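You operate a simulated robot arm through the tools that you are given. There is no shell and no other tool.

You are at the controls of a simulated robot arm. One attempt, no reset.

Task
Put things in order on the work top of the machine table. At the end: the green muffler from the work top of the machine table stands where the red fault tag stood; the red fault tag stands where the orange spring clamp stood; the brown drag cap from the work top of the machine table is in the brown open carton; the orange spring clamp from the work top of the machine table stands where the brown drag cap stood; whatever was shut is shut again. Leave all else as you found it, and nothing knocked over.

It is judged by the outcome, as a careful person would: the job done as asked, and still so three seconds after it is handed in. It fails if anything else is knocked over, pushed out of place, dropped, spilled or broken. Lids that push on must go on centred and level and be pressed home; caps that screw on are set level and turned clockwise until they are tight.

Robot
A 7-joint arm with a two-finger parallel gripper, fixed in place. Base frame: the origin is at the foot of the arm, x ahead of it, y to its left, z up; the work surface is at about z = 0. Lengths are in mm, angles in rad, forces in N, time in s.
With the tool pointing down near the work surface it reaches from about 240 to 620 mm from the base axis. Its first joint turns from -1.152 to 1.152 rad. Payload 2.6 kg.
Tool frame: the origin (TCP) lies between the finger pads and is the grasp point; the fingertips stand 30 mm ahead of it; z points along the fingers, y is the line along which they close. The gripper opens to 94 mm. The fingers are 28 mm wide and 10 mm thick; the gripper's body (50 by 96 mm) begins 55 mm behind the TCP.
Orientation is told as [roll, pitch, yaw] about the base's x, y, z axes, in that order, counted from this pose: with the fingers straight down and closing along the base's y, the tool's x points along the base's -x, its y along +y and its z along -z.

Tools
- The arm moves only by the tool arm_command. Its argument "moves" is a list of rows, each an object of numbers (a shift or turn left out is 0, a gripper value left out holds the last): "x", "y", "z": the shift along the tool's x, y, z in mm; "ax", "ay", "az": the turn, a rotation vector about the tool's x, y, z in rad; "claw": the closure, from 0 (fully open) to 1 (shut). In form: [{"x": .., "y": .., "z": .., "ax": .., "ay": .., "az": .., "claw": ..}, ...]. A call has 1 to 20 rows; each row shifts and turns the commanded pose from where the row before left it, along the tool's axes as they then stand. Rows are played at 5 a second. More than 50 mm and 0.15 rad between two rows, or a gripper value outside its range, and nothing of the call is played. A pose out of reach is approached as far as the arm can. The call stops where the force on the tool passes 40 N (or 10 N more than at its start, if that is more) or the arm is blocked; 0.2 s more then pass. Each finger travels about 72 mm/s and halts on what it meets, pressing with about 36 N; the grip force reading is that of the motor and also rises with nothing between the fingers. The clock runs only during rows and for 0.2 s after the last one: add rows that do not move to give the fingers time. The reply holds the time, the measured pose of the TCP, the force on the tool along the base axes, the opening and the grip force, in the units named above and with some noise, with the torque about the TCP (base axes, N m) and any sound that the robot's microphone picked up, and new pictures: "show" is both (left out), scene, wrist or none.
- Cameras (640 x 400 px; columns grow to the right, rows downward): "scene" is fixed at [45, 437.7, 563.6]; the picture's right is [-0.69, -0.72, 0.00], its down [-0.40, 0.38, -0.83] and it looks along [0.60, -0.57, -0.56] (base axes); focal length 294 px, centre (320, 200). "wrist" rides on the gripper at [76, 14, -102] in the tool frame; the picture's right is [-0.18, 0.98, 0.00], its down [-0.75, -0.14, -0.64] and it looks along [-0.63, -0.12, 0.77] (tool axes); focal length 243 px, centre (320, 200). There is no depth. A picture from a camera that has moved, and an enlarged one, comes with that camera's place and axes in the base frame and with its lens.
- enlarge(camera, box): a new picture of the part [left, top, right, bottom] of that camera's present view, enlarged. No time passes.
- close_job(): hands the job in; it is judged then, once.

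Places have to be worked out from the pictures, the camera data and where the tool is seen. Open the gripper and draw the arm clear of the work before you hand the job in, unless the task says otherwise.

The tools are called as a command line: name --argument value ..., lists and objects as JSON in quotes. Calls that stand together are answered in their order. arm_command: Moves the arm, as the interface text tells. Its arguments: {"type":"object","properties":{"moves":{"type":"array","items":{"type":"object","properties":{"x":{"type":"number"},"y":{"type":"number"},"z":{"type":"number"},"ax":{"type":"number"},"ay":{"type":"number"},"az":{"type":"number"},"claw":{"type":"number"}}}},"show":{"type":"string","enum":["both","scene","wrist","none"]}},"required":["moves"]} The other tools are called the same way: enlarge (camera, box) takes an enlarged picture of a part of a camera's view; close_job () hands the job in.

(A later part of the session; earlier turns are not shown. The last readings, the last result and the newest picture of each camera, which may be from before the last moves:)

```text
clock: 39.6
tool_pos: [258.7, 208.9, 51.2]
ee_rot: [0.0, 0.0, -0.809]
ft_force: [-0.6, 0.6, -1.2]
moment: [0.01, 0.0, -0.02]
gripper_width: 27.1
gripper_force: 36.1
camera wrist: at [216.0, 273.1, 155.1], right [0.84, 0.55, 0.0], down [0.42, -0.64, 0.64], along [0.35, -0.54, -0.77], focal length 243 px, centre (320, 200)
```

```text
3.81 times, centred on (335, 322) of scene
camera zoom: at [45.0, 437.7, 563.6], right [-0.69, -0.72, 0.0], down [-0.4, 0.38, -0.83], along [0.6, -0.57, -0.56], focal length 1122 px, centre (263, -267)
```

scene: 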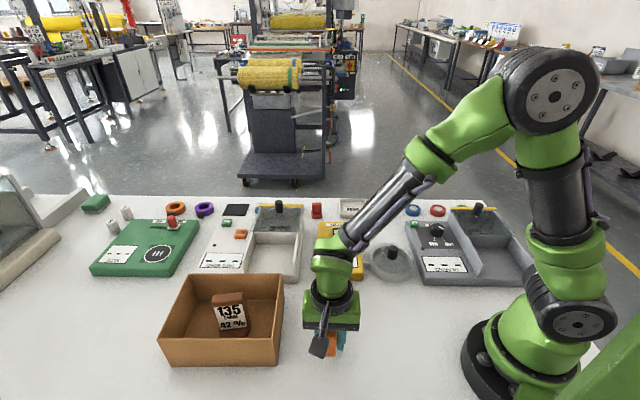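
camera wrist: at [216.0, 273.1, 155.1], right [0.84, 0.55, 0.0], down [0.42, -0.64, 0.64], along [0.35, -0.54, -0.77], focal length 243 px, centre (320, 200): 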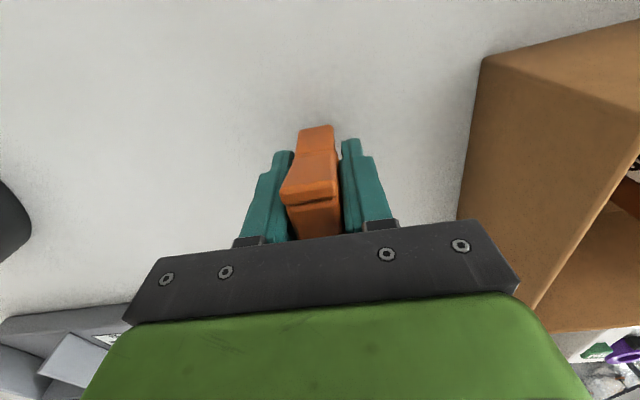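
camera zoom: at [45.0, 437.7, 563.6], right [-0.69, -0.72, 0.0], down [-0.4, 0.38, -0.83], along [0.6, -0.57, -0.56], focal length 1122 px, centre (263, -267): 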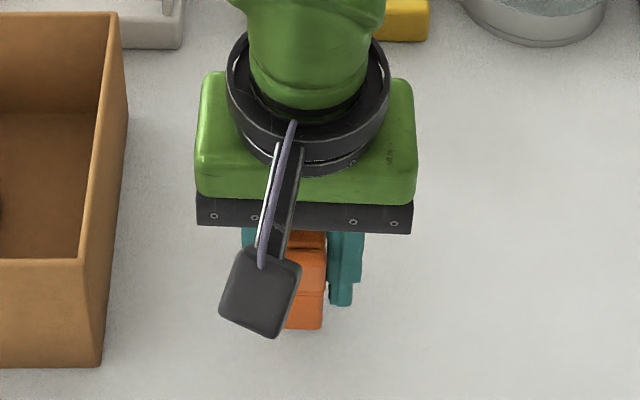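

The clamp's centre works out at (257, 208), right on target. I'll lower the last ~10 mm in small steps while watching the force.

arm_command --moves '[{"z": 3}, {"z": 2}, {"z": 2}, {}]' --show "none"

arm_command --moves '[{"z": 1}, {"z": 1}, {}]' --show "none"

```text
clock: 40.6
tool_pos: [257.8, 206.9, 44.7]
ee_rot: [0.001, -0.001, -0.808]
ft_force: [0.1, -0.3, -0.3]
moment: [0.01, -0.02, -0.02]
gripper_width: 27.0
gripper_force: 36.0
```

```text
clock: 41.4
tool_pos: [258.0, 208.6, 42.4]
ee_rot: [0.0, 0.001, -0.809]
ft_force: [-0.6, -0.4, -1.1]
moment: [-0.01, 0.03, 0.01]
gripper_width: 26.9
gripper_force: 36.0
```

No clear contact yet at z = 42.4. I'll continue 1 mm at a time.

arm_command --moves '[{"z": 1}, {}]' --show "none"

arm_command --moves '[{"z": 0.7}, {}]' --show "none"

```text
clock: 42.0
tool_pos: [258.9, 208.5, 40.9]
ee_rot: [0.001, 0.001, -0.808]
ft_force: [-0.2, -0.2, -0.9]
moment: [0.01, 0.01, -0.01]
gripper_width: 26.9
gripper_force: 36.0
```

```text
clock: 42.6
tool_pos: [258.1, 207.4, 39.8]
ee_rot: [0.0, 0.001, -0.808]
ft_force: [0.8, 0.6, 2.0]
moment: [0.01, -0.01, -0.03]
gripper_width: 26.9
gripper_force: 36.0
```

The vertical force flipped to +2 N, so the clamp is on the table. I'll open the fingers to about 60 mm and check.

arm_command --moves '[{"claw": 0.55}, {"claw": 0.4}, {"claw": 0.36}, {}]' --show "wrist"

arm_command --moves '[{"z": -10}, {"z": -25}, {"z": -35}, {"z": -40}, {"z": -40}, {"z": -40}, {}]' --show "both"

```text
clock: 43.6
tool_pos: [257.2, 207.8, 39.9]
ee_rot: [0.0, -0.001, -0.807]
ft_force: [-0.3, 0.0, -0.4]
moment: [0.02, -0.03, 0.03]
gripper_width: 60.2
gripper_force: 0.0
camera wrist: at [215.4, 272.9, 144.2], right [0.84, 0.55, 0.0], down [0.42, -0.64, 0.64], along [0.35, -0.54, -0.77], focal length 243 px, centre (320, 200)
```

wrist: 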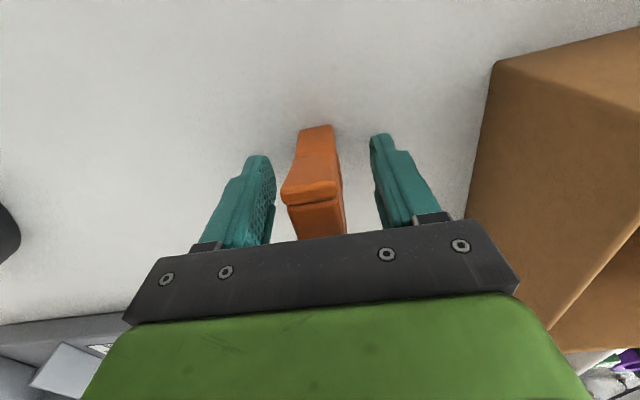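

```text
clock: 45.2
tool_pos: [261.7, 209.1, 230.3]
ee_rot: [0.001, 0.001, -0.808]
ft_force: [0.1, 0.6, -0.6]
moment: [0.06, 0.0, -0.02]
gripper_width: 60.2
gripper_force: 0.1
camera wrist: at [219.3, 273.0, 334.6], right [0.84, 0.55, 0.0], down [0.42, -0.64, 0.64], along [0.35, -0.54, -0.77], focal length 243 px, centre (320, 200)
```

scene: 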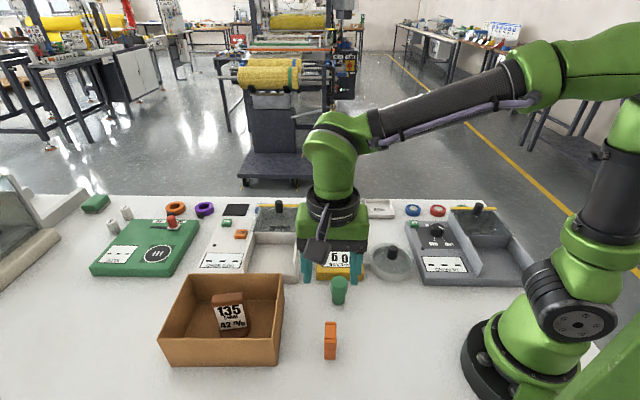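
wrist: 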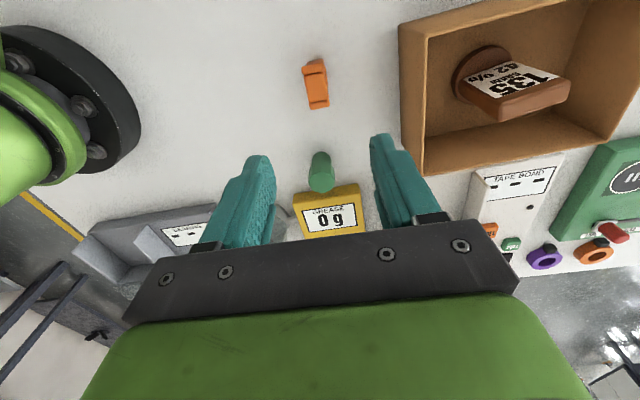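

The clamp stands in the old cap spot. I'll move to view the red tag, at yaw 0 and around (490, -60, 230).

arm_command --moves '[{"az": -0.1347, "claw": 0}, {"az": -0.1347}, {"az": -0.1347}, {"az": -0.1347}, {"az": -0.1347}, {"az": -0.1347}, {"x": -28.75, "y": -33.6}, {"x": -28.75, "y": -33.6}, {"x": -28.75, "y": -33.6}, {"x": -28.75, "y": -33.6}, {"x": -28.75, "y": -33.6}, {"x": -28.75, "y": -33.6}, {"x": -28.75, "y": -33.6}, {"x": -28.75, "y": -33.6}, {}, {}]' --show "both"

enlarge --camera "wrist" --box '[240, 80, 400, 240]'

enlarge --camera "scene" --box '[290, 270, 380, 375]'

enlarge --camera "scene" --box '[260, 185, 360, 260]'

```text
clock: 48.6
tool_pos: [486.3, -60.8, 229.9]
ee_rot: [0.0, -0.001, 0.0]
ft_force: [0.1, 0.5, -0.2]
moment: [0.01, 0.01, 0.01]
gripper_width: 94.2
gripper_force: 0.0
camera wrist: at [410.4, -46.4, 333.9], right [0.18, 0.98, 0.0], down [0.75, -0.14, 0.64], along [0.63, -0.12, -0.77], focal length 243 px, centre (320, 200)
```

scene: 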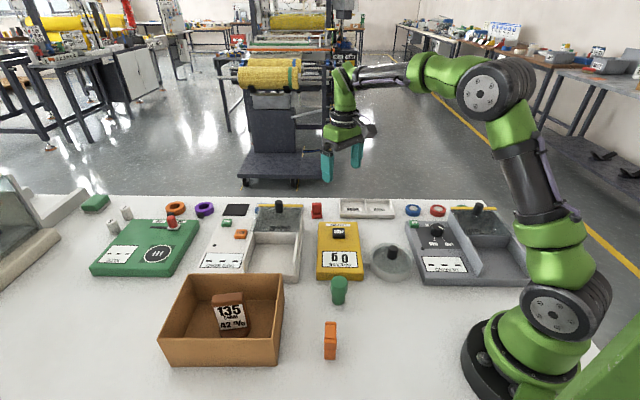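
wrist: 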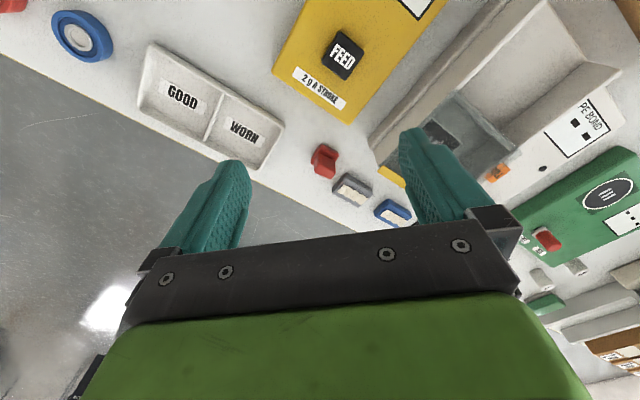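

```text
2.50 times, centred on (320, 160) of wrist
camera zoom: at [410.4, -46.4, 333.9], right [0.18, 0.98, 0.0], down [0.75, -0.14, 0.64], along [0.63, -0.12, -0.77], focal length 606 px, centre (320, 300)
```

zoom: 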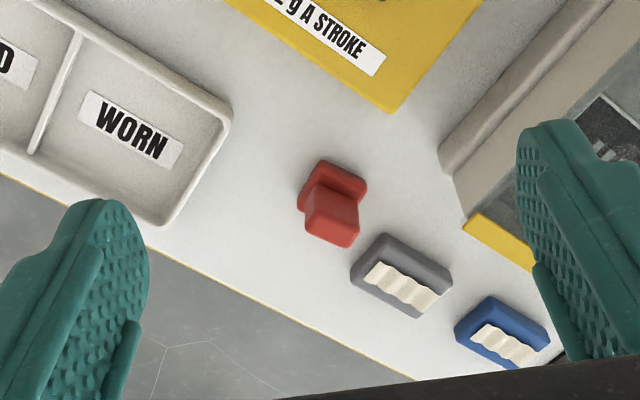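

```text
3.81 times, centred on (335, 322) of scene
camera zoom: at [45.1, 437.7, 563.6], right [-0.69, -0.72, 0.0], down [-0.4, 0.38, -0.83], along [0.6, -0.57, -0.56], focal length 1122 px, centre (263, -267)
```

zoom: 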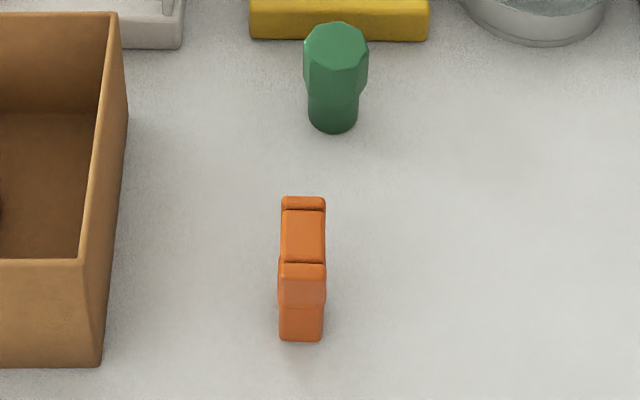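

```text
5.33 times, centred on (310, 222) of scene
camera zoom: at [45.1, 437.7, 563.6], right [-0.69, -0.72, 0.0], down [-0.4, 0.38, -0.83], along [0.6, -0.57, -0.56], focal length 1570 px, centre (373, 80)
```

zoom: 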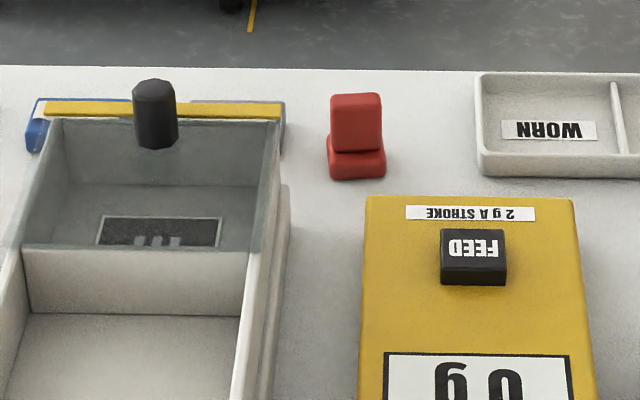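

The clamp is upright at the right spot. The tag has a base block with an upright plate, and dark/blue erasers stand nearby, so I'll zoom in closer on it.

enlarge --camera "wrist" --box '[300, 130, 350, 190]'

enlarge --camera "scene" --box '[300, 195, 335, 225]'

```text
6.67 times, centred on (325, 160) of wrist
camera zoom: at [410.4, -46.4, 333.9], right [0.18, 0.98, 0.0], down [0.75, -0.14, 0.64], along [0.63, -0.12, -0.77], focal length 1618 px, centre (287, 467)
```

zoom: 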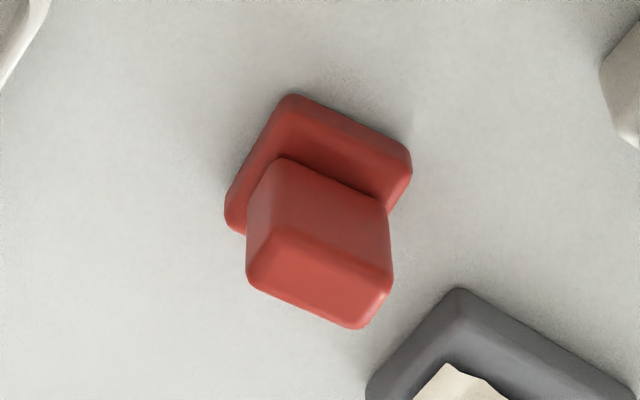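

```text
13.33 times, centred on (318, 210) of scene
camera zoom: at [45.1, 437.7, 563.6], right [-0.69, -0.72, 0.0], down [-0.4, 0.38, -0.83], along [0.6, -0.57, -0.56], focal length 3926 px, centre (353, 67)
```

zoom: 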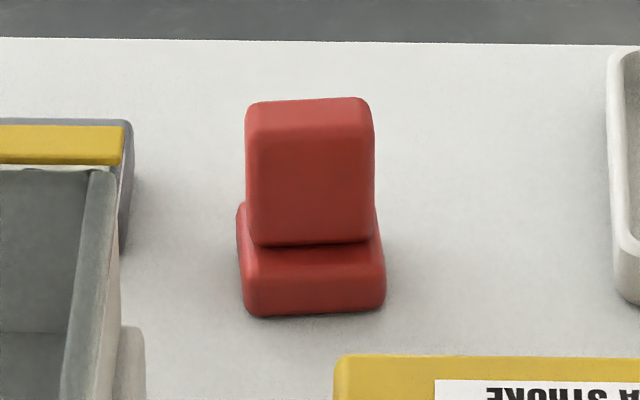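

The tag's base is about 34×36 mm with a 30×16 mm plate on it. Its total height is about 50 mm, its centre near (598, −70.5), and its width runs about 53.7° from x. I'll grip the plate across its thickness, so I'll turn to yaw 0.937 and hover at z ≈ 140.

arm_command --moves '[{"az": -0.1339}, {"az": -0.1339}, {"az": -0.1339}, {"az": -0.1339}, {"az": -0.1339}, {"az": -0.1339}, {"az": -0.1336}, {"x": -14.55, "y": -23.9, "z": 22.5, "claw": 0.36}, {"x": -14.55, "y": -23.9, "z": 22.5}, {"x": -14.55, "y": -23.9, "z": 22.5}, {"x": -14.55, "y": -23.9, "z": 22.5}, {}, {}]' --show "both"

enlarge --camera "wrist" --box '[240, 40, 400, 200]'

enlarge --camera "scene" --box '[270, 140, 370, 240]'

```text
clock: 51.4
tool_pos: [597.2, -68.0, 139.1]
ee_rot: [0.001, 0.001, 0.939]
ft_force: [0.0, -0.1, -0.2]
moment: [0.01, 0.03, 0.01]
gripper_width: 60.3
gripper_force: 0.1
camera wrist: at [540.8, -121.5, 243.4], right [-0.68, 0.73, 0.0], down [0.56, 0.52, 0.64], along [0.47, 0.44, -0.77], focal length 243 px, centre (320, 200)
```

scene: 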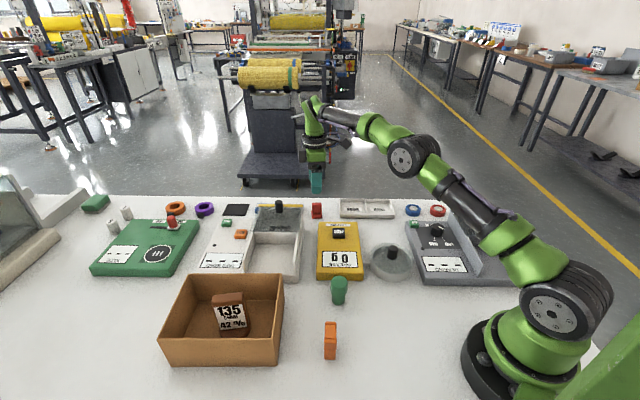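
wrist: 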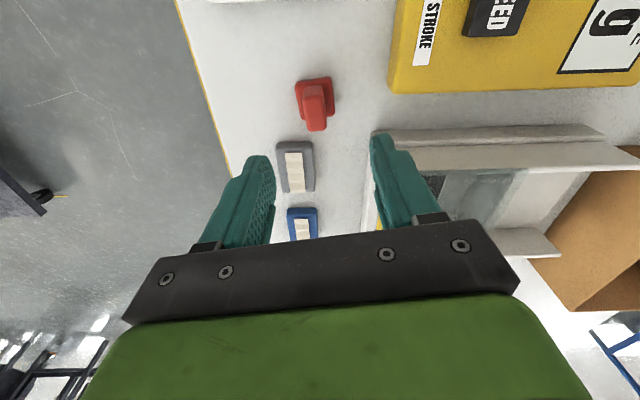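

```text
2.50 times, centred on (320, 120) of wrist
camera zoom: at [540.8, -121.5, 243.4], right [-0.68, 0.73, 0.0], down [0.56, 0.52, 0.64], along [0.47, 0.44, -0.77], focal length 606 px, centre (320, 400)
```

zoom: 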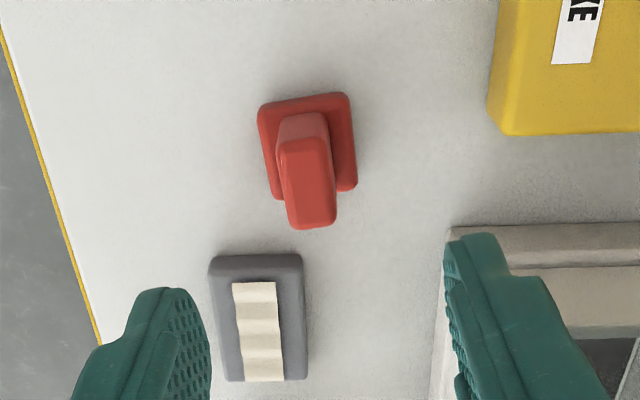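

```text
4.00 times, centred on (320, 190) of scene
camera zoom: at [45.0, 437.7, 563.6], right [-0.69, -0.72, 0.0], down [-0.4, 0.38, -0.83], along [0.6, -0.57, -0.56], focal length 1178 px, centre (320, 240)
```

zoom: 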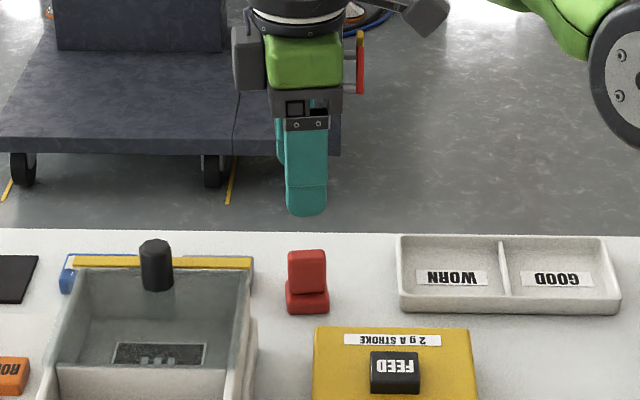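

The tag centre sits about 6 mm toward +tool x and −2.5 mm in tool y, turned about 0.07 rad. I'll correct, descend to z ≈ 90 and look again.

arm_command --moves '[{"x": 6, "y": -2.5}, {"az": 0.07}, {"z": 20}, {"z": 20}, {"z": 9}, {}, {}]' --show "both"

enlarge --camera "wrist" --box '[240, 60, 400, 220]'

enlarge --camera "scene" --box '[270, 150, 370, 240]'

```text
clock: 53.0
tool_pos: [598.8, -75.7, 90.6]
ee_rot: [0.0, -0.001, 0.867]
ft_force: [0.1, 0.2, 0.1]
moment: [-0.02, -0.01, 0.01]
gripper_width: 60.3
gripper_force: 0.0
camera wrist: at [538.5, -124.1, 194.7], right [-0.63, 0.78, 0.0], down [0.59, 0.48, 0.64], along [0.5, 0.41, -0.77], focal length 243 px, centre (320, 200)
```

scene: 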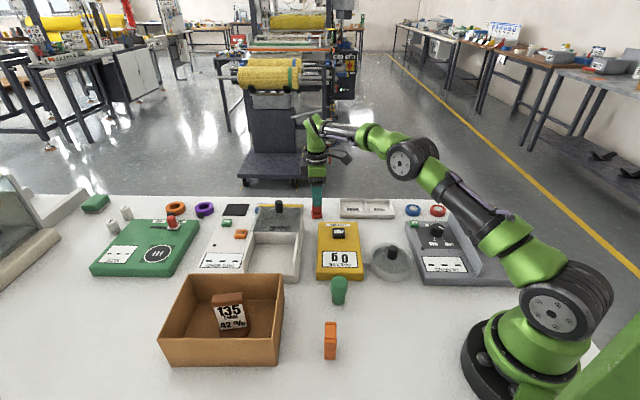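
wrist: 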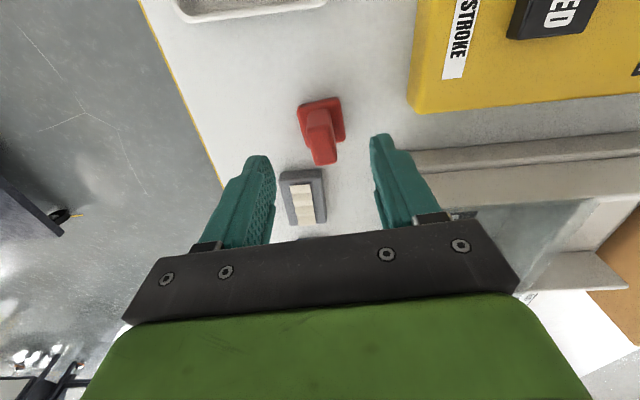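

```text
2.50 times, centred on (320, 140) of wrist
camera zoom: at [538.5, -124.1, 194.7], right [-0.63, 0.78, 0.0], down [0.59, 0.48, 0.64], along [0.5, 0.41, -0.77], focal length 606 px, centre (320, 350)
```

zoom: 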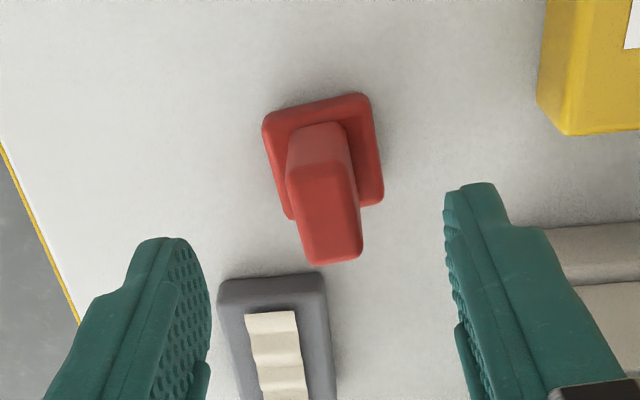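

```text
4.44 times, centred on (320, 195) of scene
camera zoom: at [45.0, 437.7, 563.6], right [-0.69, -0.72, 0.0], down [-0.4, 0.38, -0.83], along [0.6, -0.57, -0.56], focal length 1309 px, centre (320, 222)
```

zoom: 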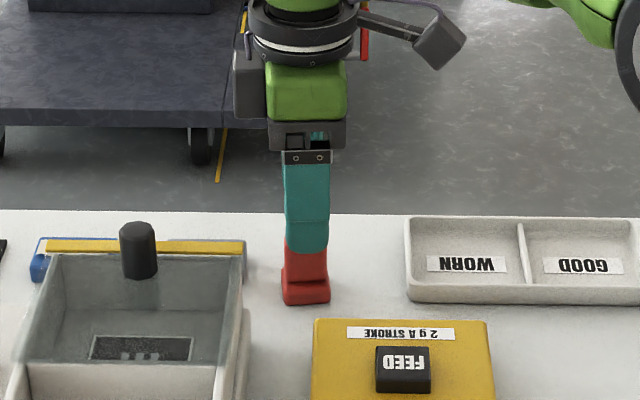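

It's aligned in yaw now, with a remaining offset of (3.2, 2.6) mm in the tool frame. I'll correct and descend to z ≈ 47, keeping the fingertips just above the tag's base.

arm_command --moves '[{"x": 3.2, "y": 2.6}, {"z": 15}, {"z": 15}, {"z": 13}, {}, {}]' --show "both"

enlarge --camera "wrist" --box '[240, 80, 400, 240]'

enlarge --camera "scene" --box '[280, 160, 360, 240]'

```text
clock: 54.4
tool_pos: [594.4, -76.0, 47.7]
ee_rot: [0.0, 0.0, 0.868]
ft_force: [0.7, -0.8, -0.5]
moment: [0.0, -0.02, -0.02]
gripper_width: 60.1
gripper_force: 0.1
camera wrist: at [533.6, -124.2, 151.2], right [-0.63, 0.78, 0.0], down [0.59, 0.48, 0.64], along [0.5, 0.4, -0.77], focal length 243 px, centre (320, 200)
```

scene: 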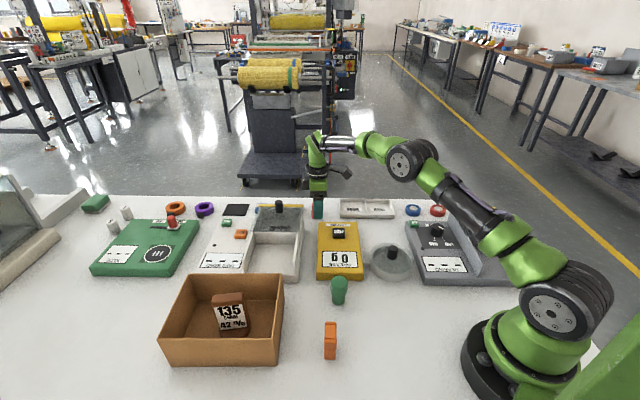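
wrist: 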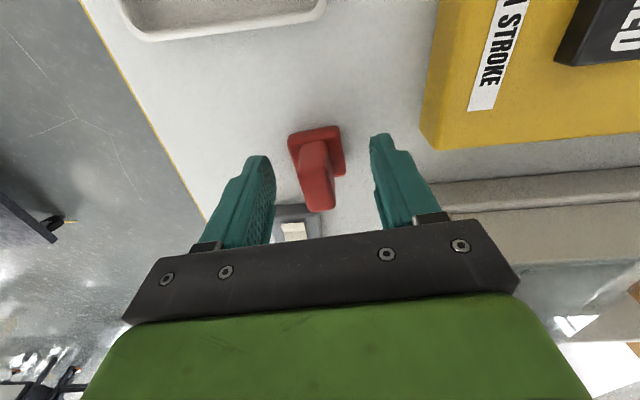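

```text
2.50 times, centred on (320, 160) of wrist
camera zoom: at [533.6, -124.2, 151.2], right [-0.63, 0.78, 0.0], down [0.59, 0.48, 0.64], along [0.5, 0.4, -0.77], focal length 606 px, centre (320, 300)
```

zoom: 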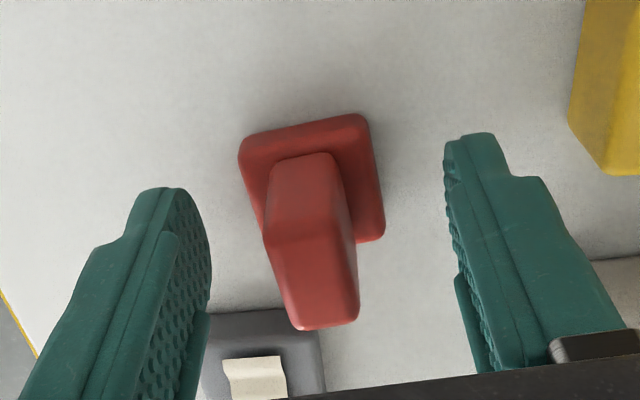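

```text
5.00 times, centred on (320, 200) of scene
camera zoom: at [45.0, 437.7, 563.6], right [-0.69, -0.72, 0.0], down [-0.4, 0.38, -0.83], along [0.6, -0.57, -0.56], focal length 1472 px, centre (320, 200)
```

zoom: 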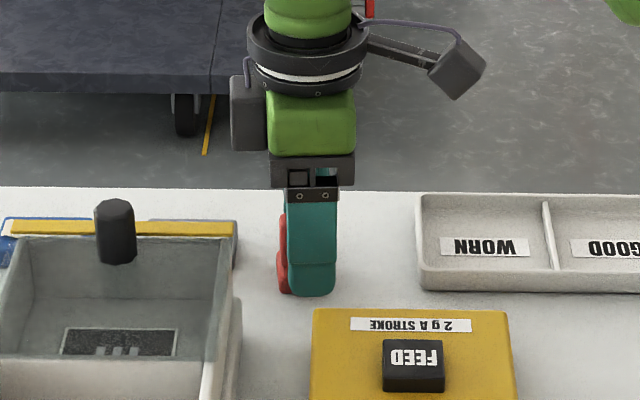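

The plate is centred within about 1 mm between the fingers. I'll close on it.

arm_command --moves '[{"claw": 0.7}, {"claw": 1}, {"claw": 1}, {"claw": 1}]' --show "wrist"

enlarge --camera "wrist" --box '[240, 80, 400, 240]'

```text
clock: 55.4
tool_pos: [593.9, -74.6, 47.0]
ee_rot: [-0.001, -0.001, 0.868]
ft_force: [0.1, 0.7, -0.4]
moment: [0.0, 0.02, 0.0]
gripper_width: 20.6
gripper_force: 36.0
camera wrist: at [533.6, -124.2, 151.3], right [-0.63, 0.78, 0.0], down [0.59, 0.48, 0.64], along [0.5, 0.4, -0.77], focal length 243 px, centre (320, 200)
```

wrist: 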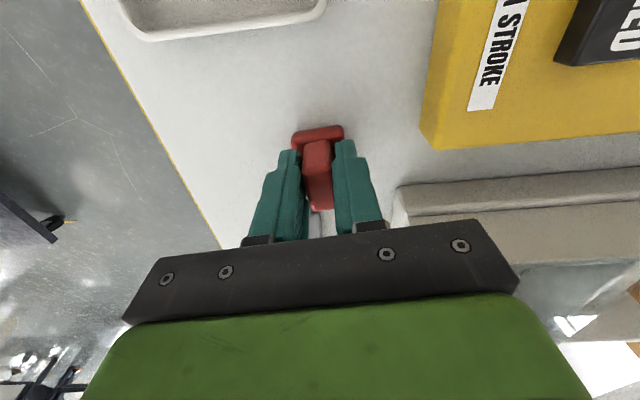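

```text
2.50 times, centred on (320, 160) of wrist
camera zoom: at [533.6, -124.2, 151.3], right [-0.63, 0.78, 0.0], down [0.59, 0.48, 0.64], along [0.5, 0.4, -0.77], focal length 606 px, centre (320, 300)
```

zoom: 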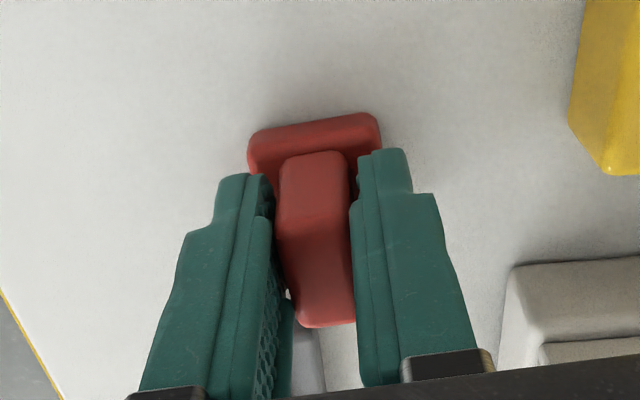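

Tag gripped at 20.6 mm. I'll lift it 130 mm and carry it to above the old clamp spot, near (416, −178).

arm_command --moves '[{"z": -10}, {"z": -25}, {"z": -30}, {"z": -35}, {"z": -30}, {"x": 20, "y": 7.1}, {"x": 40, "y": 14.3}, {"x": 43, "y": 15.4}, {"x": 43, "y": 15.4}, {"x": 30, "y": 10.7}, {"x": 17.3, "y": 6.1}, {}, {}]' --show "both"

enlarge --camera "wrist" --box '[160, 0, 480, 240]'

```text
clock: 58.2
tool_pos: [417.9, -180.8, 175.9]
ee_rot: [-0.001, 0.0, 0.867]
ft_force: [0.3, 0.2, -0.6]
moment: [0.01, 0.0, 0.0]
gripper_width: 20.4
gripper_force: 36.0
camera wrist: at [357.7, -229.7, 280.3], right [-0.63, 0.78, 0.0], down [0.59, 0.48, 0.64], along [0.5, 0.4, -0.77], focal length 243 px, centre (320, 200)
```

scene: 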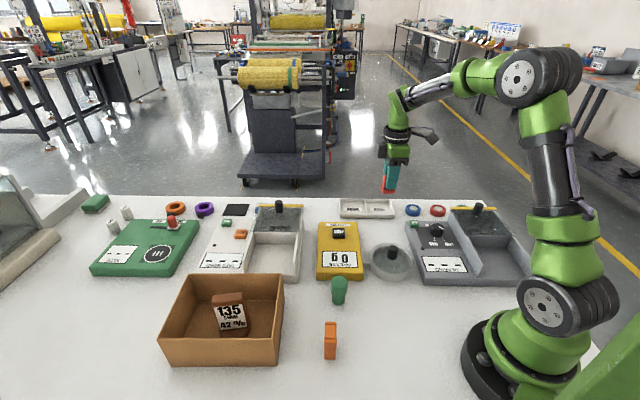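
wrist: 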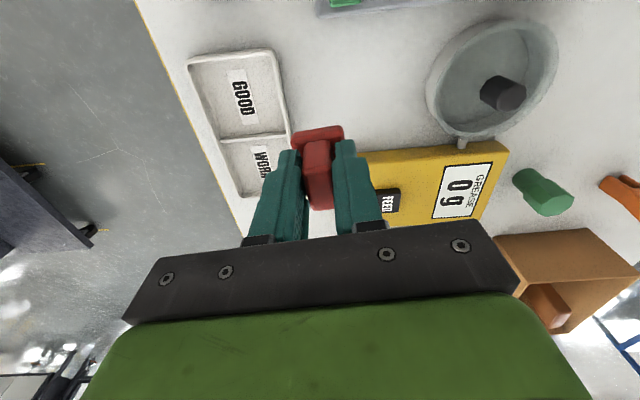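

```text
1.67 times, centred on (320, 120) of wrist
camera zoom: at [357.7, -229.7, 280.3], right [-0.63, 0.78, 0.0], down [0.59, 0.48, 0.64], along [0.5, 0.4, -0.77], focal length 404 px, centre (320, 333)
```

zoom: 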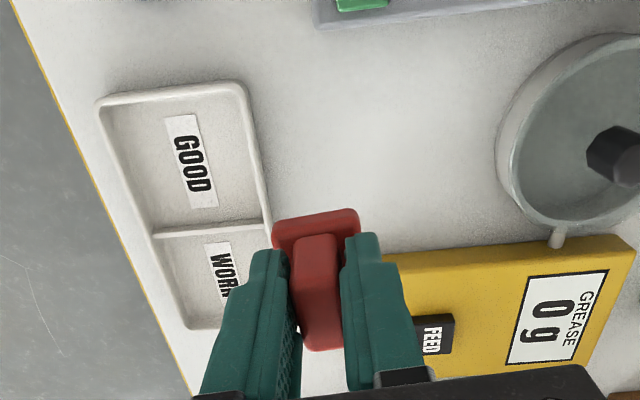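

TCP is about (417.5, −180.8), close to the target. I'll descend to about z = 65 and refine there.

arm_command --moves '[{"z": 25}, {"z": 30}, {"z": 30}, {"z": 20}, {"z": 5}, {}, {}]' --show "both"

enlarge --camera "scene" --box '[350, 170, 430, 250]'

enlarge --camera "wrist" --box '[160, 0, 480, 240]'

```text
clock: 59.8
tool_pos: [416.7, -180.8, 68.9]
ee_rot: [0.001, 0.001, 0.869]
ft_force: [-0.1, 0.8, -1.7]
moment: [-0.03, 0.0, 0.02]
gripper_width: 20.6
gripper_force: 35.8
camera wrist: at [355.4, -229.4, 172.7], right [-0.63, 0.78, 0.0], down [0.6, 0.48, 0.64], along [0.5, 0.41, -0.77], focal length 243 px, centre (320, 200)
```

scene: 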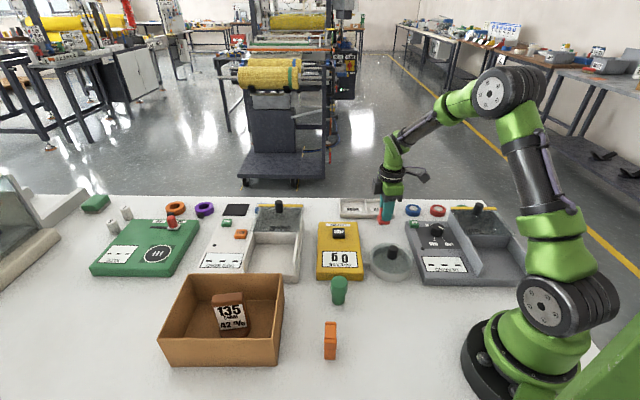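
wrist: 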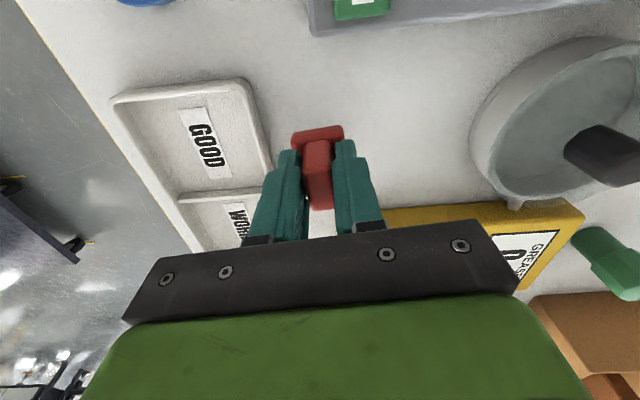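

```text
5.00 times, centred on (390, 210) of scene
camera zoom: at [45.0, 437.7, 563.6], right [-0.69, -0.72, 0.0], down [-0.4, 0.38, -0.83], along [0.6, -0.57, -0.56], focal length 1472 px, centre (-30, 150)
```

zoom: 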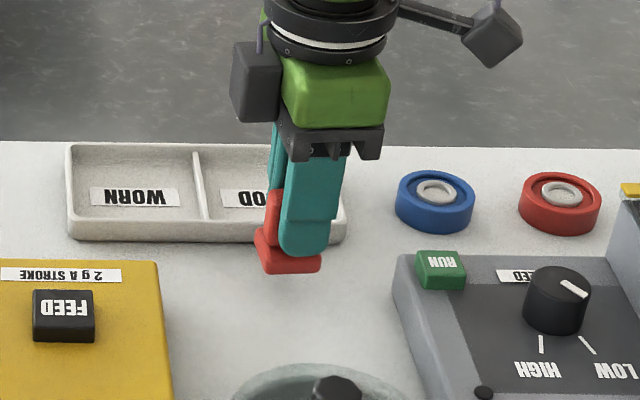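

```text
1.67 times, centred on (320, 120) of wrist
camera zoom: at [355.4, -229.4, 172.7], right [-0.63, 0.78, 0.0], down [0.6, 0.48, 0.64], along [0.5, 0.41, -0.77], focal length 404 px, centre (320, 333)
```

zoom: 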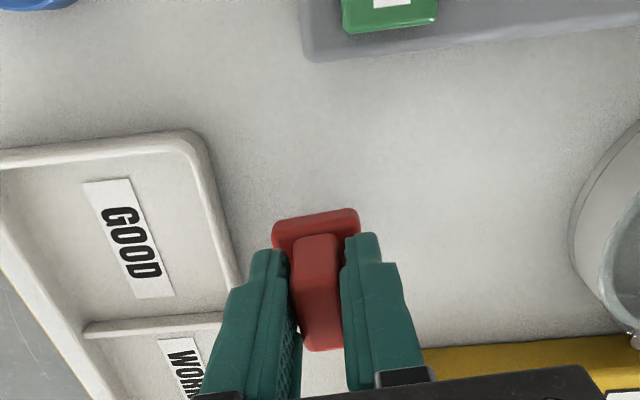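

I'll correct by about 2.3 mm toward +y, then lower the remaining ~21 mm gently.

arm_command --moves '[{"x": -1.75, "y": 1.5}, {"z": 6}, {"z": 6}, {"z": 4}, {}, {}]' --show "none"

arm_command --moves '[{"z": 2}, {}]' --show "none"

arm_command --moves '[{"z": 1}, {}]' --show "none"

```text
clock: 61.2
tool_pos: [415.1, -177.5, 52.8]
ee_rot: [0.0, -0.001, 0.867]
ft_force: [-0.6, -0.2, -0.7]
moment: [-0.02, 0.01, -0.01]
gripper_width: 20.5
gripper_force: 36.4
```

```text
clock: 61.8
tool_pos: [416.2, -177.2, 51.0]
ee_rot: [0.001, 0.0, 0.867]
ft_force: [0.6, -1.3, -0.1]
moment: [0.02, 0.01, -0.01]
gripper_width: 20.5
gripper_force: 35.7
```

```text
clock: 62.4
tool_pos: [416.4, -176.1, 47.5]
ee_rot: [0.002, 0.0, 0.866]
ft_force: [0.5, -0.2, -1.1]
moment: [0.02, 0.01, 0.0]
gripper_width: 20.5
gripper_force: 35.8
```

Still no contact at about z = 48–49. I'll continue with 1 mm steps.

arm_command --moves '[{"z": 1}, {}]' --show "none"

arm_command --moves '[{"z": 0.7}, {}]' --show "none"

```text
clock: 63.0
tool_pos: [416.6, -177.9, 49.1]
ee_rot: [0.0, 0.0, 0.867]
ft_force: [0.6, -0.2, -0.5]
moment: [0.02, -0.02, -0.02]
gripper_width: 20.4
gripper_force: 35.8
```

```text
clock: 63.6
tool_pos: [415.3, -177.0, 48.7]
ee_rot: [0.001, 0.001, 0.869]
ft_force: [-0.3, 0.4, 0.1]
moment: [-0.02, -0.01, -0.02]
gripper_width: 20.1
gripper_force: 36.4
```

The z reading is about 48.5, against 47–47.7 at the grip, so roughly 1 mm remains.

arm_command --moves '[{"z": 0.6}, {}]' --show "none"

arm_command --moves '[{"z": 0.6}, {}]' --show "none"

```text
clock: 64.2
tool_pos: [416.6, -176.5, 46.9]
ee_rot: [0.0, -0.001, 0.868]
ft_force: [0.2, 0.7, 0.9]
moment: [-0.04, -0.02, 0.02]
gripper_width: 20.3
gripper_force: 35.7
```

```text
clock: 64.8
tool_pos: [415.7, -177.9, 47.8]
ee_rot: [0.0, -0.001, 0.867]
ft_force: [-1.3, 1.2, 3.9]
moment: [0.04, -0.01, -0.01]
gripper_width: 20.4
gripper_force: 36.2
```

The force is +3.9 N, so the tag is on the table. I'll open only to about 40 mm, because the tray is close to the far finger.

arm_command --moves '[{"claw": 0.7}, {"claw": 0.6}, {"claw": 0.575}, {}]' --show "both"

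enlarge --camera "wrist" --box '[160, 0, 480, 240]'

enlarge --camera "scene" --box '[350, 170, 430, 250]'

```text
clock: 65.8
tool_pos: [416.5, -176.4, 47.3]
ee_rot: [0.0, 0.0, 0.868]
ft_force: [-1.1, 0.0, -0.9]
moment: [0.0, 0.02, -0.01]
gripper_width: 40.1
gripper_force: 0.0
camera wrist: at [355.9, -226.3, 150.9], right [-0.63, 0.78, 0.0], down [0.59, 0.48, 0.64], along [0.5, 0.4, -0.77], focal length 243 px, centre (320, 200)
```

scene: 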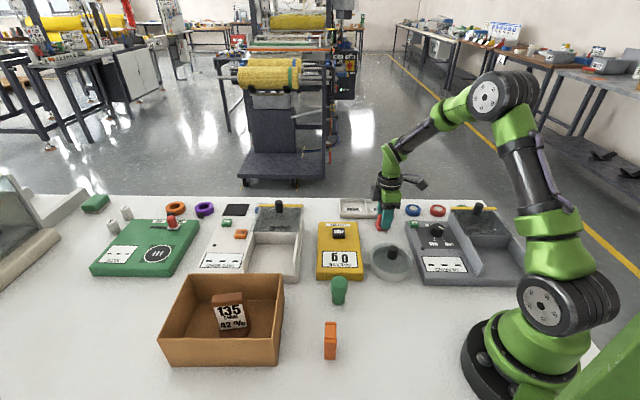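
wrist: 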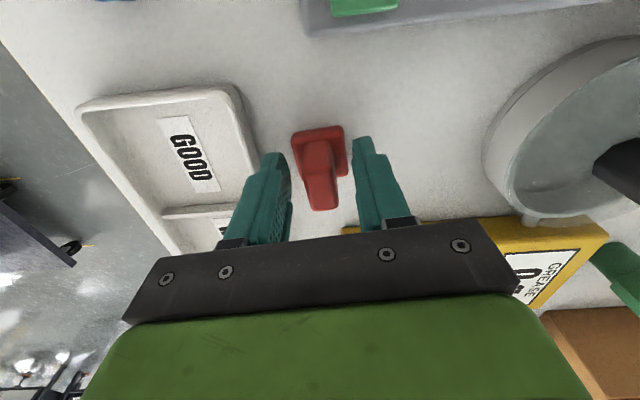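

```text
1.67 times, centred on (320, 120) of wrist
camera zoom: at [355.9, -226.3, 150.9], right [-0.63, 0.78, 0.0], down [0.59, 0.48, 0.64], along [0.5, 0.4, -0.77], focal length 404 px, centre (320, 333)
```

zoom: 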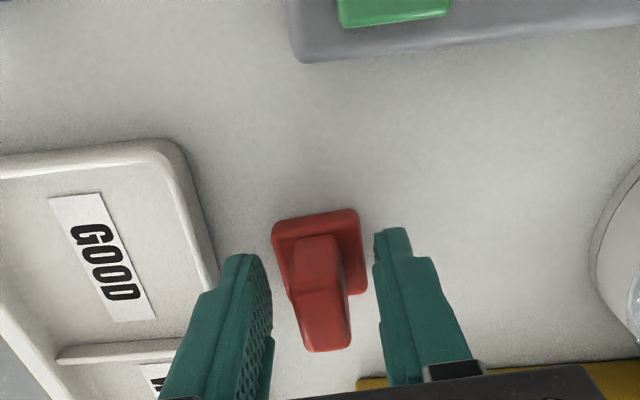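

```text
5.00 times, centred on (390, 210) of scene
camera zoom: at [45.0, 437.7, 563.6], right [-0.69, -0.72, 0.0], down [-0.4, 0.38, -0.83], along [0.6, -0.57, -0.56], focal length 1472 px, centre (-30, 150)
```

zoom: 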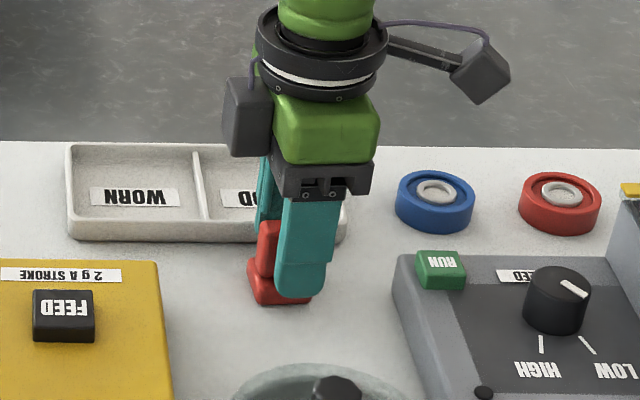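

The tag stands free with clearance on both sides. I'll rise straight up.

arm_command --moves '[{"z": -8}, {"z": -20}, {"z": -30}, {"z": -35}, {"z": -40}, {"z": -40}, {"claw": 0.2}, {}]' --show "both"

enlarge --camera "scene" --box '[350, 180, 430, 250]'

```text
clock: 67.6
tool_pos: [416.6, -174.9, 218.4]
ee_rot: [0.0, -0.001, 0.867]
ft_force: [0.0, -0.8, 0.2]
moment: [-0.01, 0.01, 0.0]
gripper_width: 75.3
gripper_force: 0.0
camera wrist: at [356.5, -224.8, 322.1], right [-0.63, 0.78, 0.0], down [0.59, 0.48, 0.64], along [0.5, 0.41, -0.77], focal length 243 px, centre (320, 200)
```

scene: 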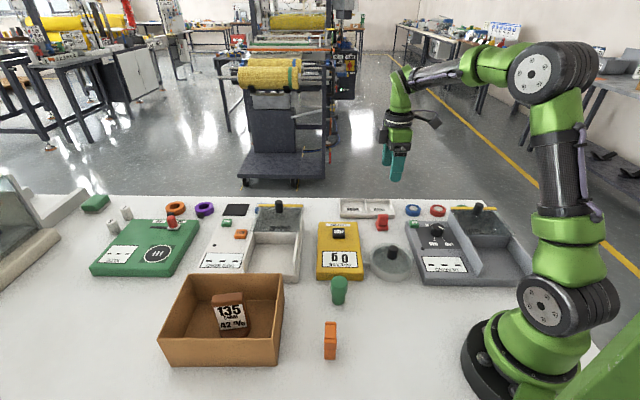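
wrist: 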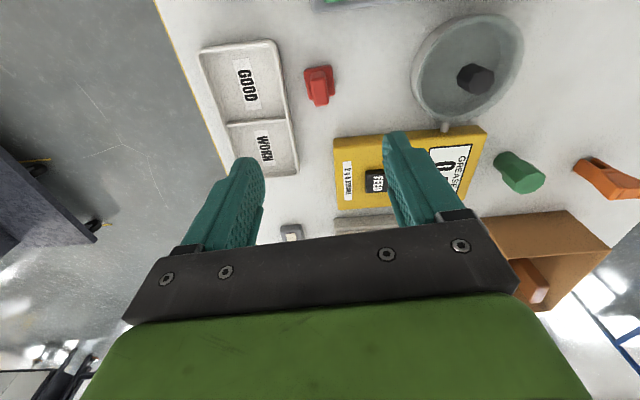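

```text
5.71 times, centred on (390, 215) of scene
camera zoom: at [45.0, 437.7, 563.6], right [-0.69, -0.72, 0.0], down [-0.4, 0.38, -0.83], along [0.6, -0.57, -0.56], focal length 1682 px, centre (-80, 114)
```

zoom: 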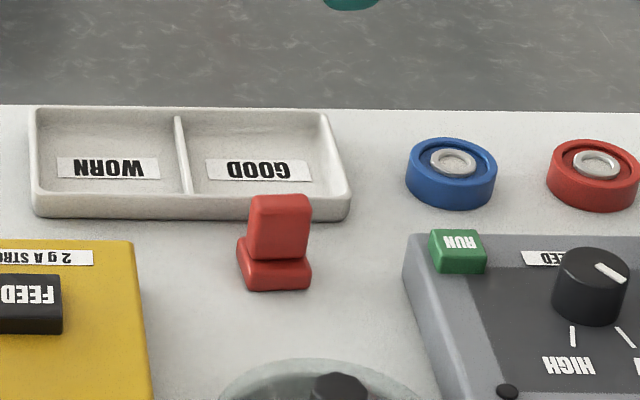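

By the scene camera, the tag's front foot lies on the same ray the clamp's foot did. So it's placed within about 2 mm. Next I'll hover above the muffler, near (327, 111), at z ≈ 170.

arm_command --moves '[{"x": -10, "y": 15.4, "z": 3}, {"x": -20, "y": 31.7, "z": 6}, {"x": -22, "y": 35, "z": 6}, {"x": -22, "y": 35, "z": 6}, {"x": -22, "y": 35, "z": 6}, {"x": -22, "y": 35, "z": 6}, {"x": -20, "y": 31.7, "z": 6}, {"x": -14, "y": 22, "z": 6}, {"x": -8.2, "y": 12.6, "z": 3}, {}, {}]' --show "both"

enlarge --camera "wrist" --box '[240, 20, 400, 180]'

```text
clock: 70.0
tool_pos: [327.2, 109.0, 173.6]
ee_rot: [0.0, -0.001, 0.867]
ft_force: [0.1, 0.3, 0.3]
moment: [0.01, -0.01, 0.02]
gripper_width: 75.2
gripper_force: 0.0
camera wrist: at [267.1, 59.8, 276.9], right [-0.63, 0.78, 0.0], down [0.59, 0.48, 0.64], along [0.5, 0.4, -0.77], focal length 243 px, centre (320, 200)
```

scene: 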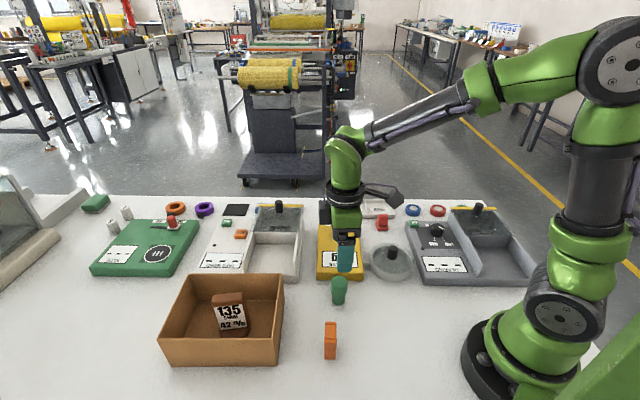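
wrist: 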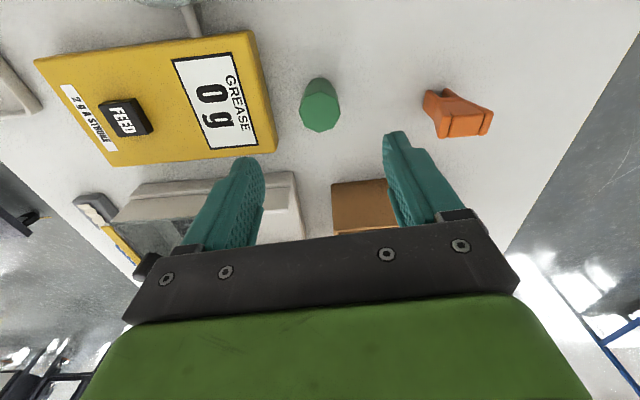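

```text
2.50 times, centred on (320, 100) of wrist
camera zoom: at [267.1, 59.8, 276.9], right [-0.63, 0.78, 0.0], down [0.59, 0.48, 0.64], along [0.5, 0.4, -0.77], focal length 606 px, centre (320, 450)
```

zoom: 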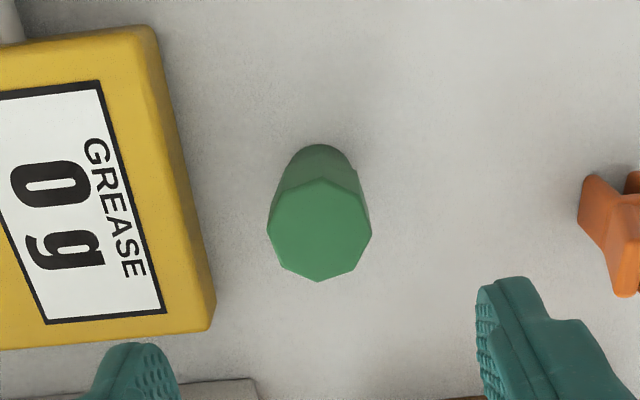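

The muffler's octagonal head is centred under the TCP within 0.5 mm. Its flats line up if I turn the yaw by +0.16. I'll turn, descend to z ≈ 90 and check again.

arm_command --moves '[{"az": -0.08}, {"az": -0.081}, {"z": 25}, {"z": 30}, {"z": 20}, {"z": 8}, {}, {}]' --show "both"

enlarge --camera "wrist" --box '[240, 60, 400, 220]'

enlarge --camera "scene" --box '[300, 230, 380, 320]'

```text
clock: 71.8
tool_pos: [329.3, 107.1, 87.7]
ee_rot: [0.001, -0.001, 1.028]
ft_force: [-0.1, -0.1, 0.2]
moment: [0.0, 0.0, 0.0]
gripper_width: 75.3
gripper_force: 0.0
camera wrist: at [276.4, 48.7, 191.9], right [-0.75, 0.67, 0.0], down [0.51, 0.57, 0.64], along [0.43, 0.48, -0.77], focal length 243 px, centre (320, 200)
```

scene: 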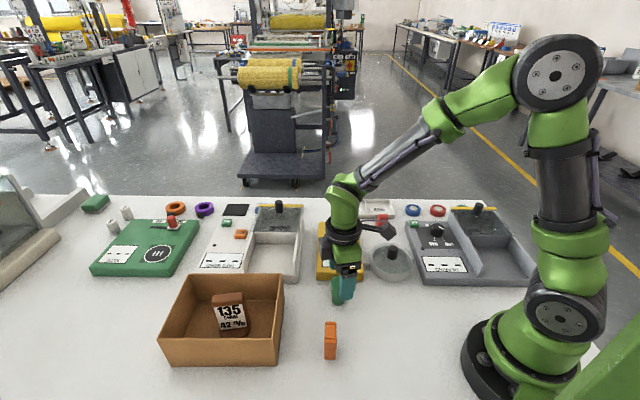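
wrist: 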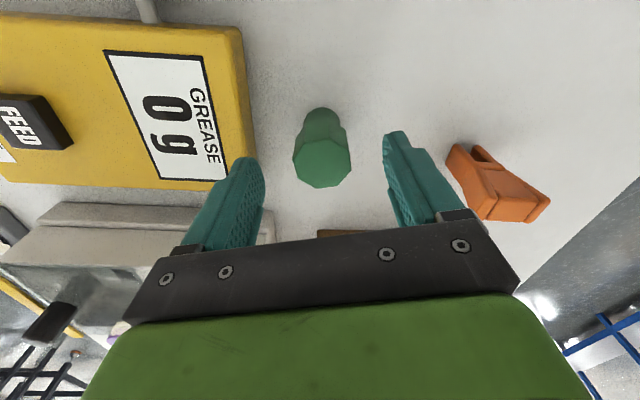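

```text
2.50 times, centred on (320, 140) of wrist
camera zoom: at [276.4, 48.7, 191.9], right [-0.75, 0.67, 0.0], down [0.51, 0.57, 0.64], along [0.43, 0.48, -0.77], focal length 606 px, centre (320, 350)
```

zoom: 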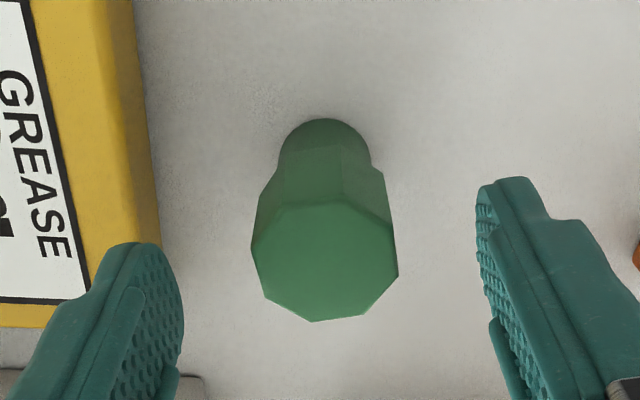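

```text
4.44 times, centred on (340, 275) of scene
camera zoom: at [45.0, 437.7, 563.6], right [-0.69, -0.72, 0.0], down [-0.4, 0.38, -0.83], along [0.6, -0.57, -0.56], focal length 1309 px, centre (231, -133)
```

zoom: 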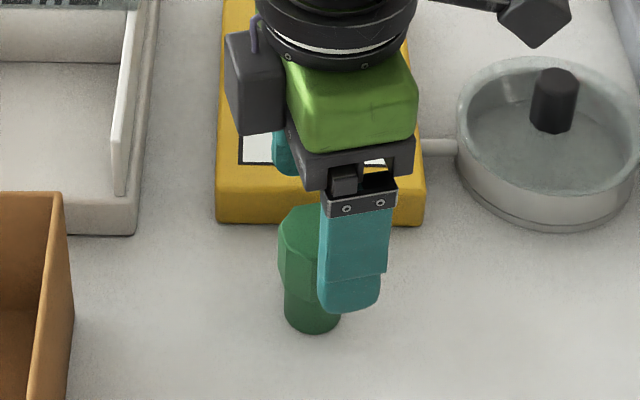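

Centred within about 1.5 mm and the flats are aligned. I'll apply the small correction, descend to z ≈ 48, then close.

arm_command --moves '[{"x": -1.3, "y": 1.2}, {"z": 15}, {"z": 15}, {"z": 10}, {}, {}]' --show "both"

enlarge --camera "wrist" --box '[240, 80, 400, 240]'

```text
clock: 73.2
tool_pos: [326.6, 108.9, 47.2]
ee_rot: [0.0, 0.0, 1.029]
ft_force: [0.0, 0.5, -0.4]
moment: [-0.01, 0.0, -0.02]
gripper_width: 75.3
gripper_force: 0.0
camera wrist: at [275.0, 50.6, 152.1], right [-0.75, 0.67, 0.0], down [0.51, 0.57, 0.64], along [0.43, 0.48, -0.77], focal length 243 px, centre (320, 200)
```

scene: 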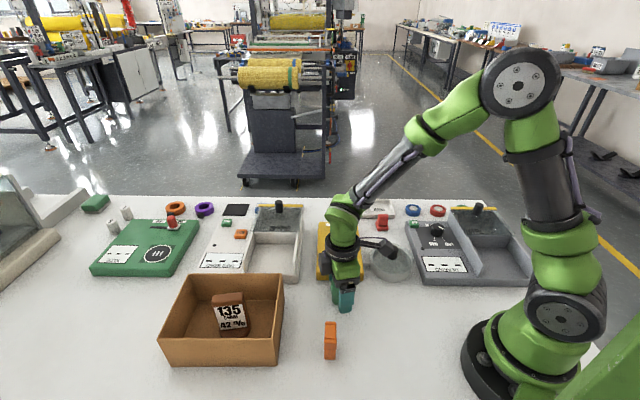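
wrist: 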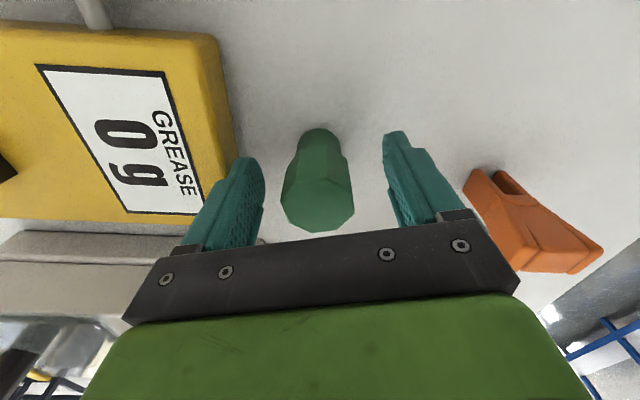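

```text
2.50 times, centred on (320, 160) of wrist
camera zoom: at [275.0, 50.6, 152.1], right [-0.75, 0.67, 0.0], down [0.51, 0.57, 0.64], along [0.43, 0.48, -0.77], focal length 606 px, centre (320, 300)
```

zoom: 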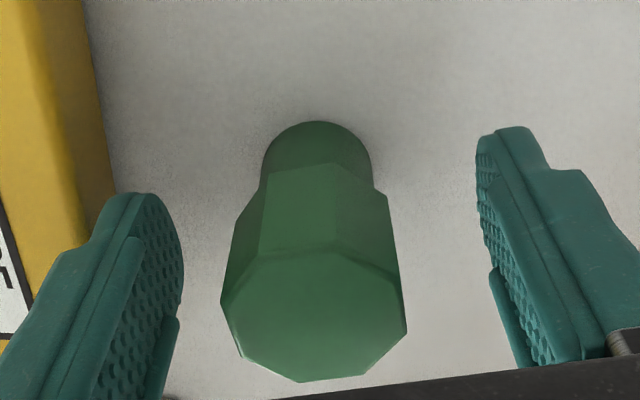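

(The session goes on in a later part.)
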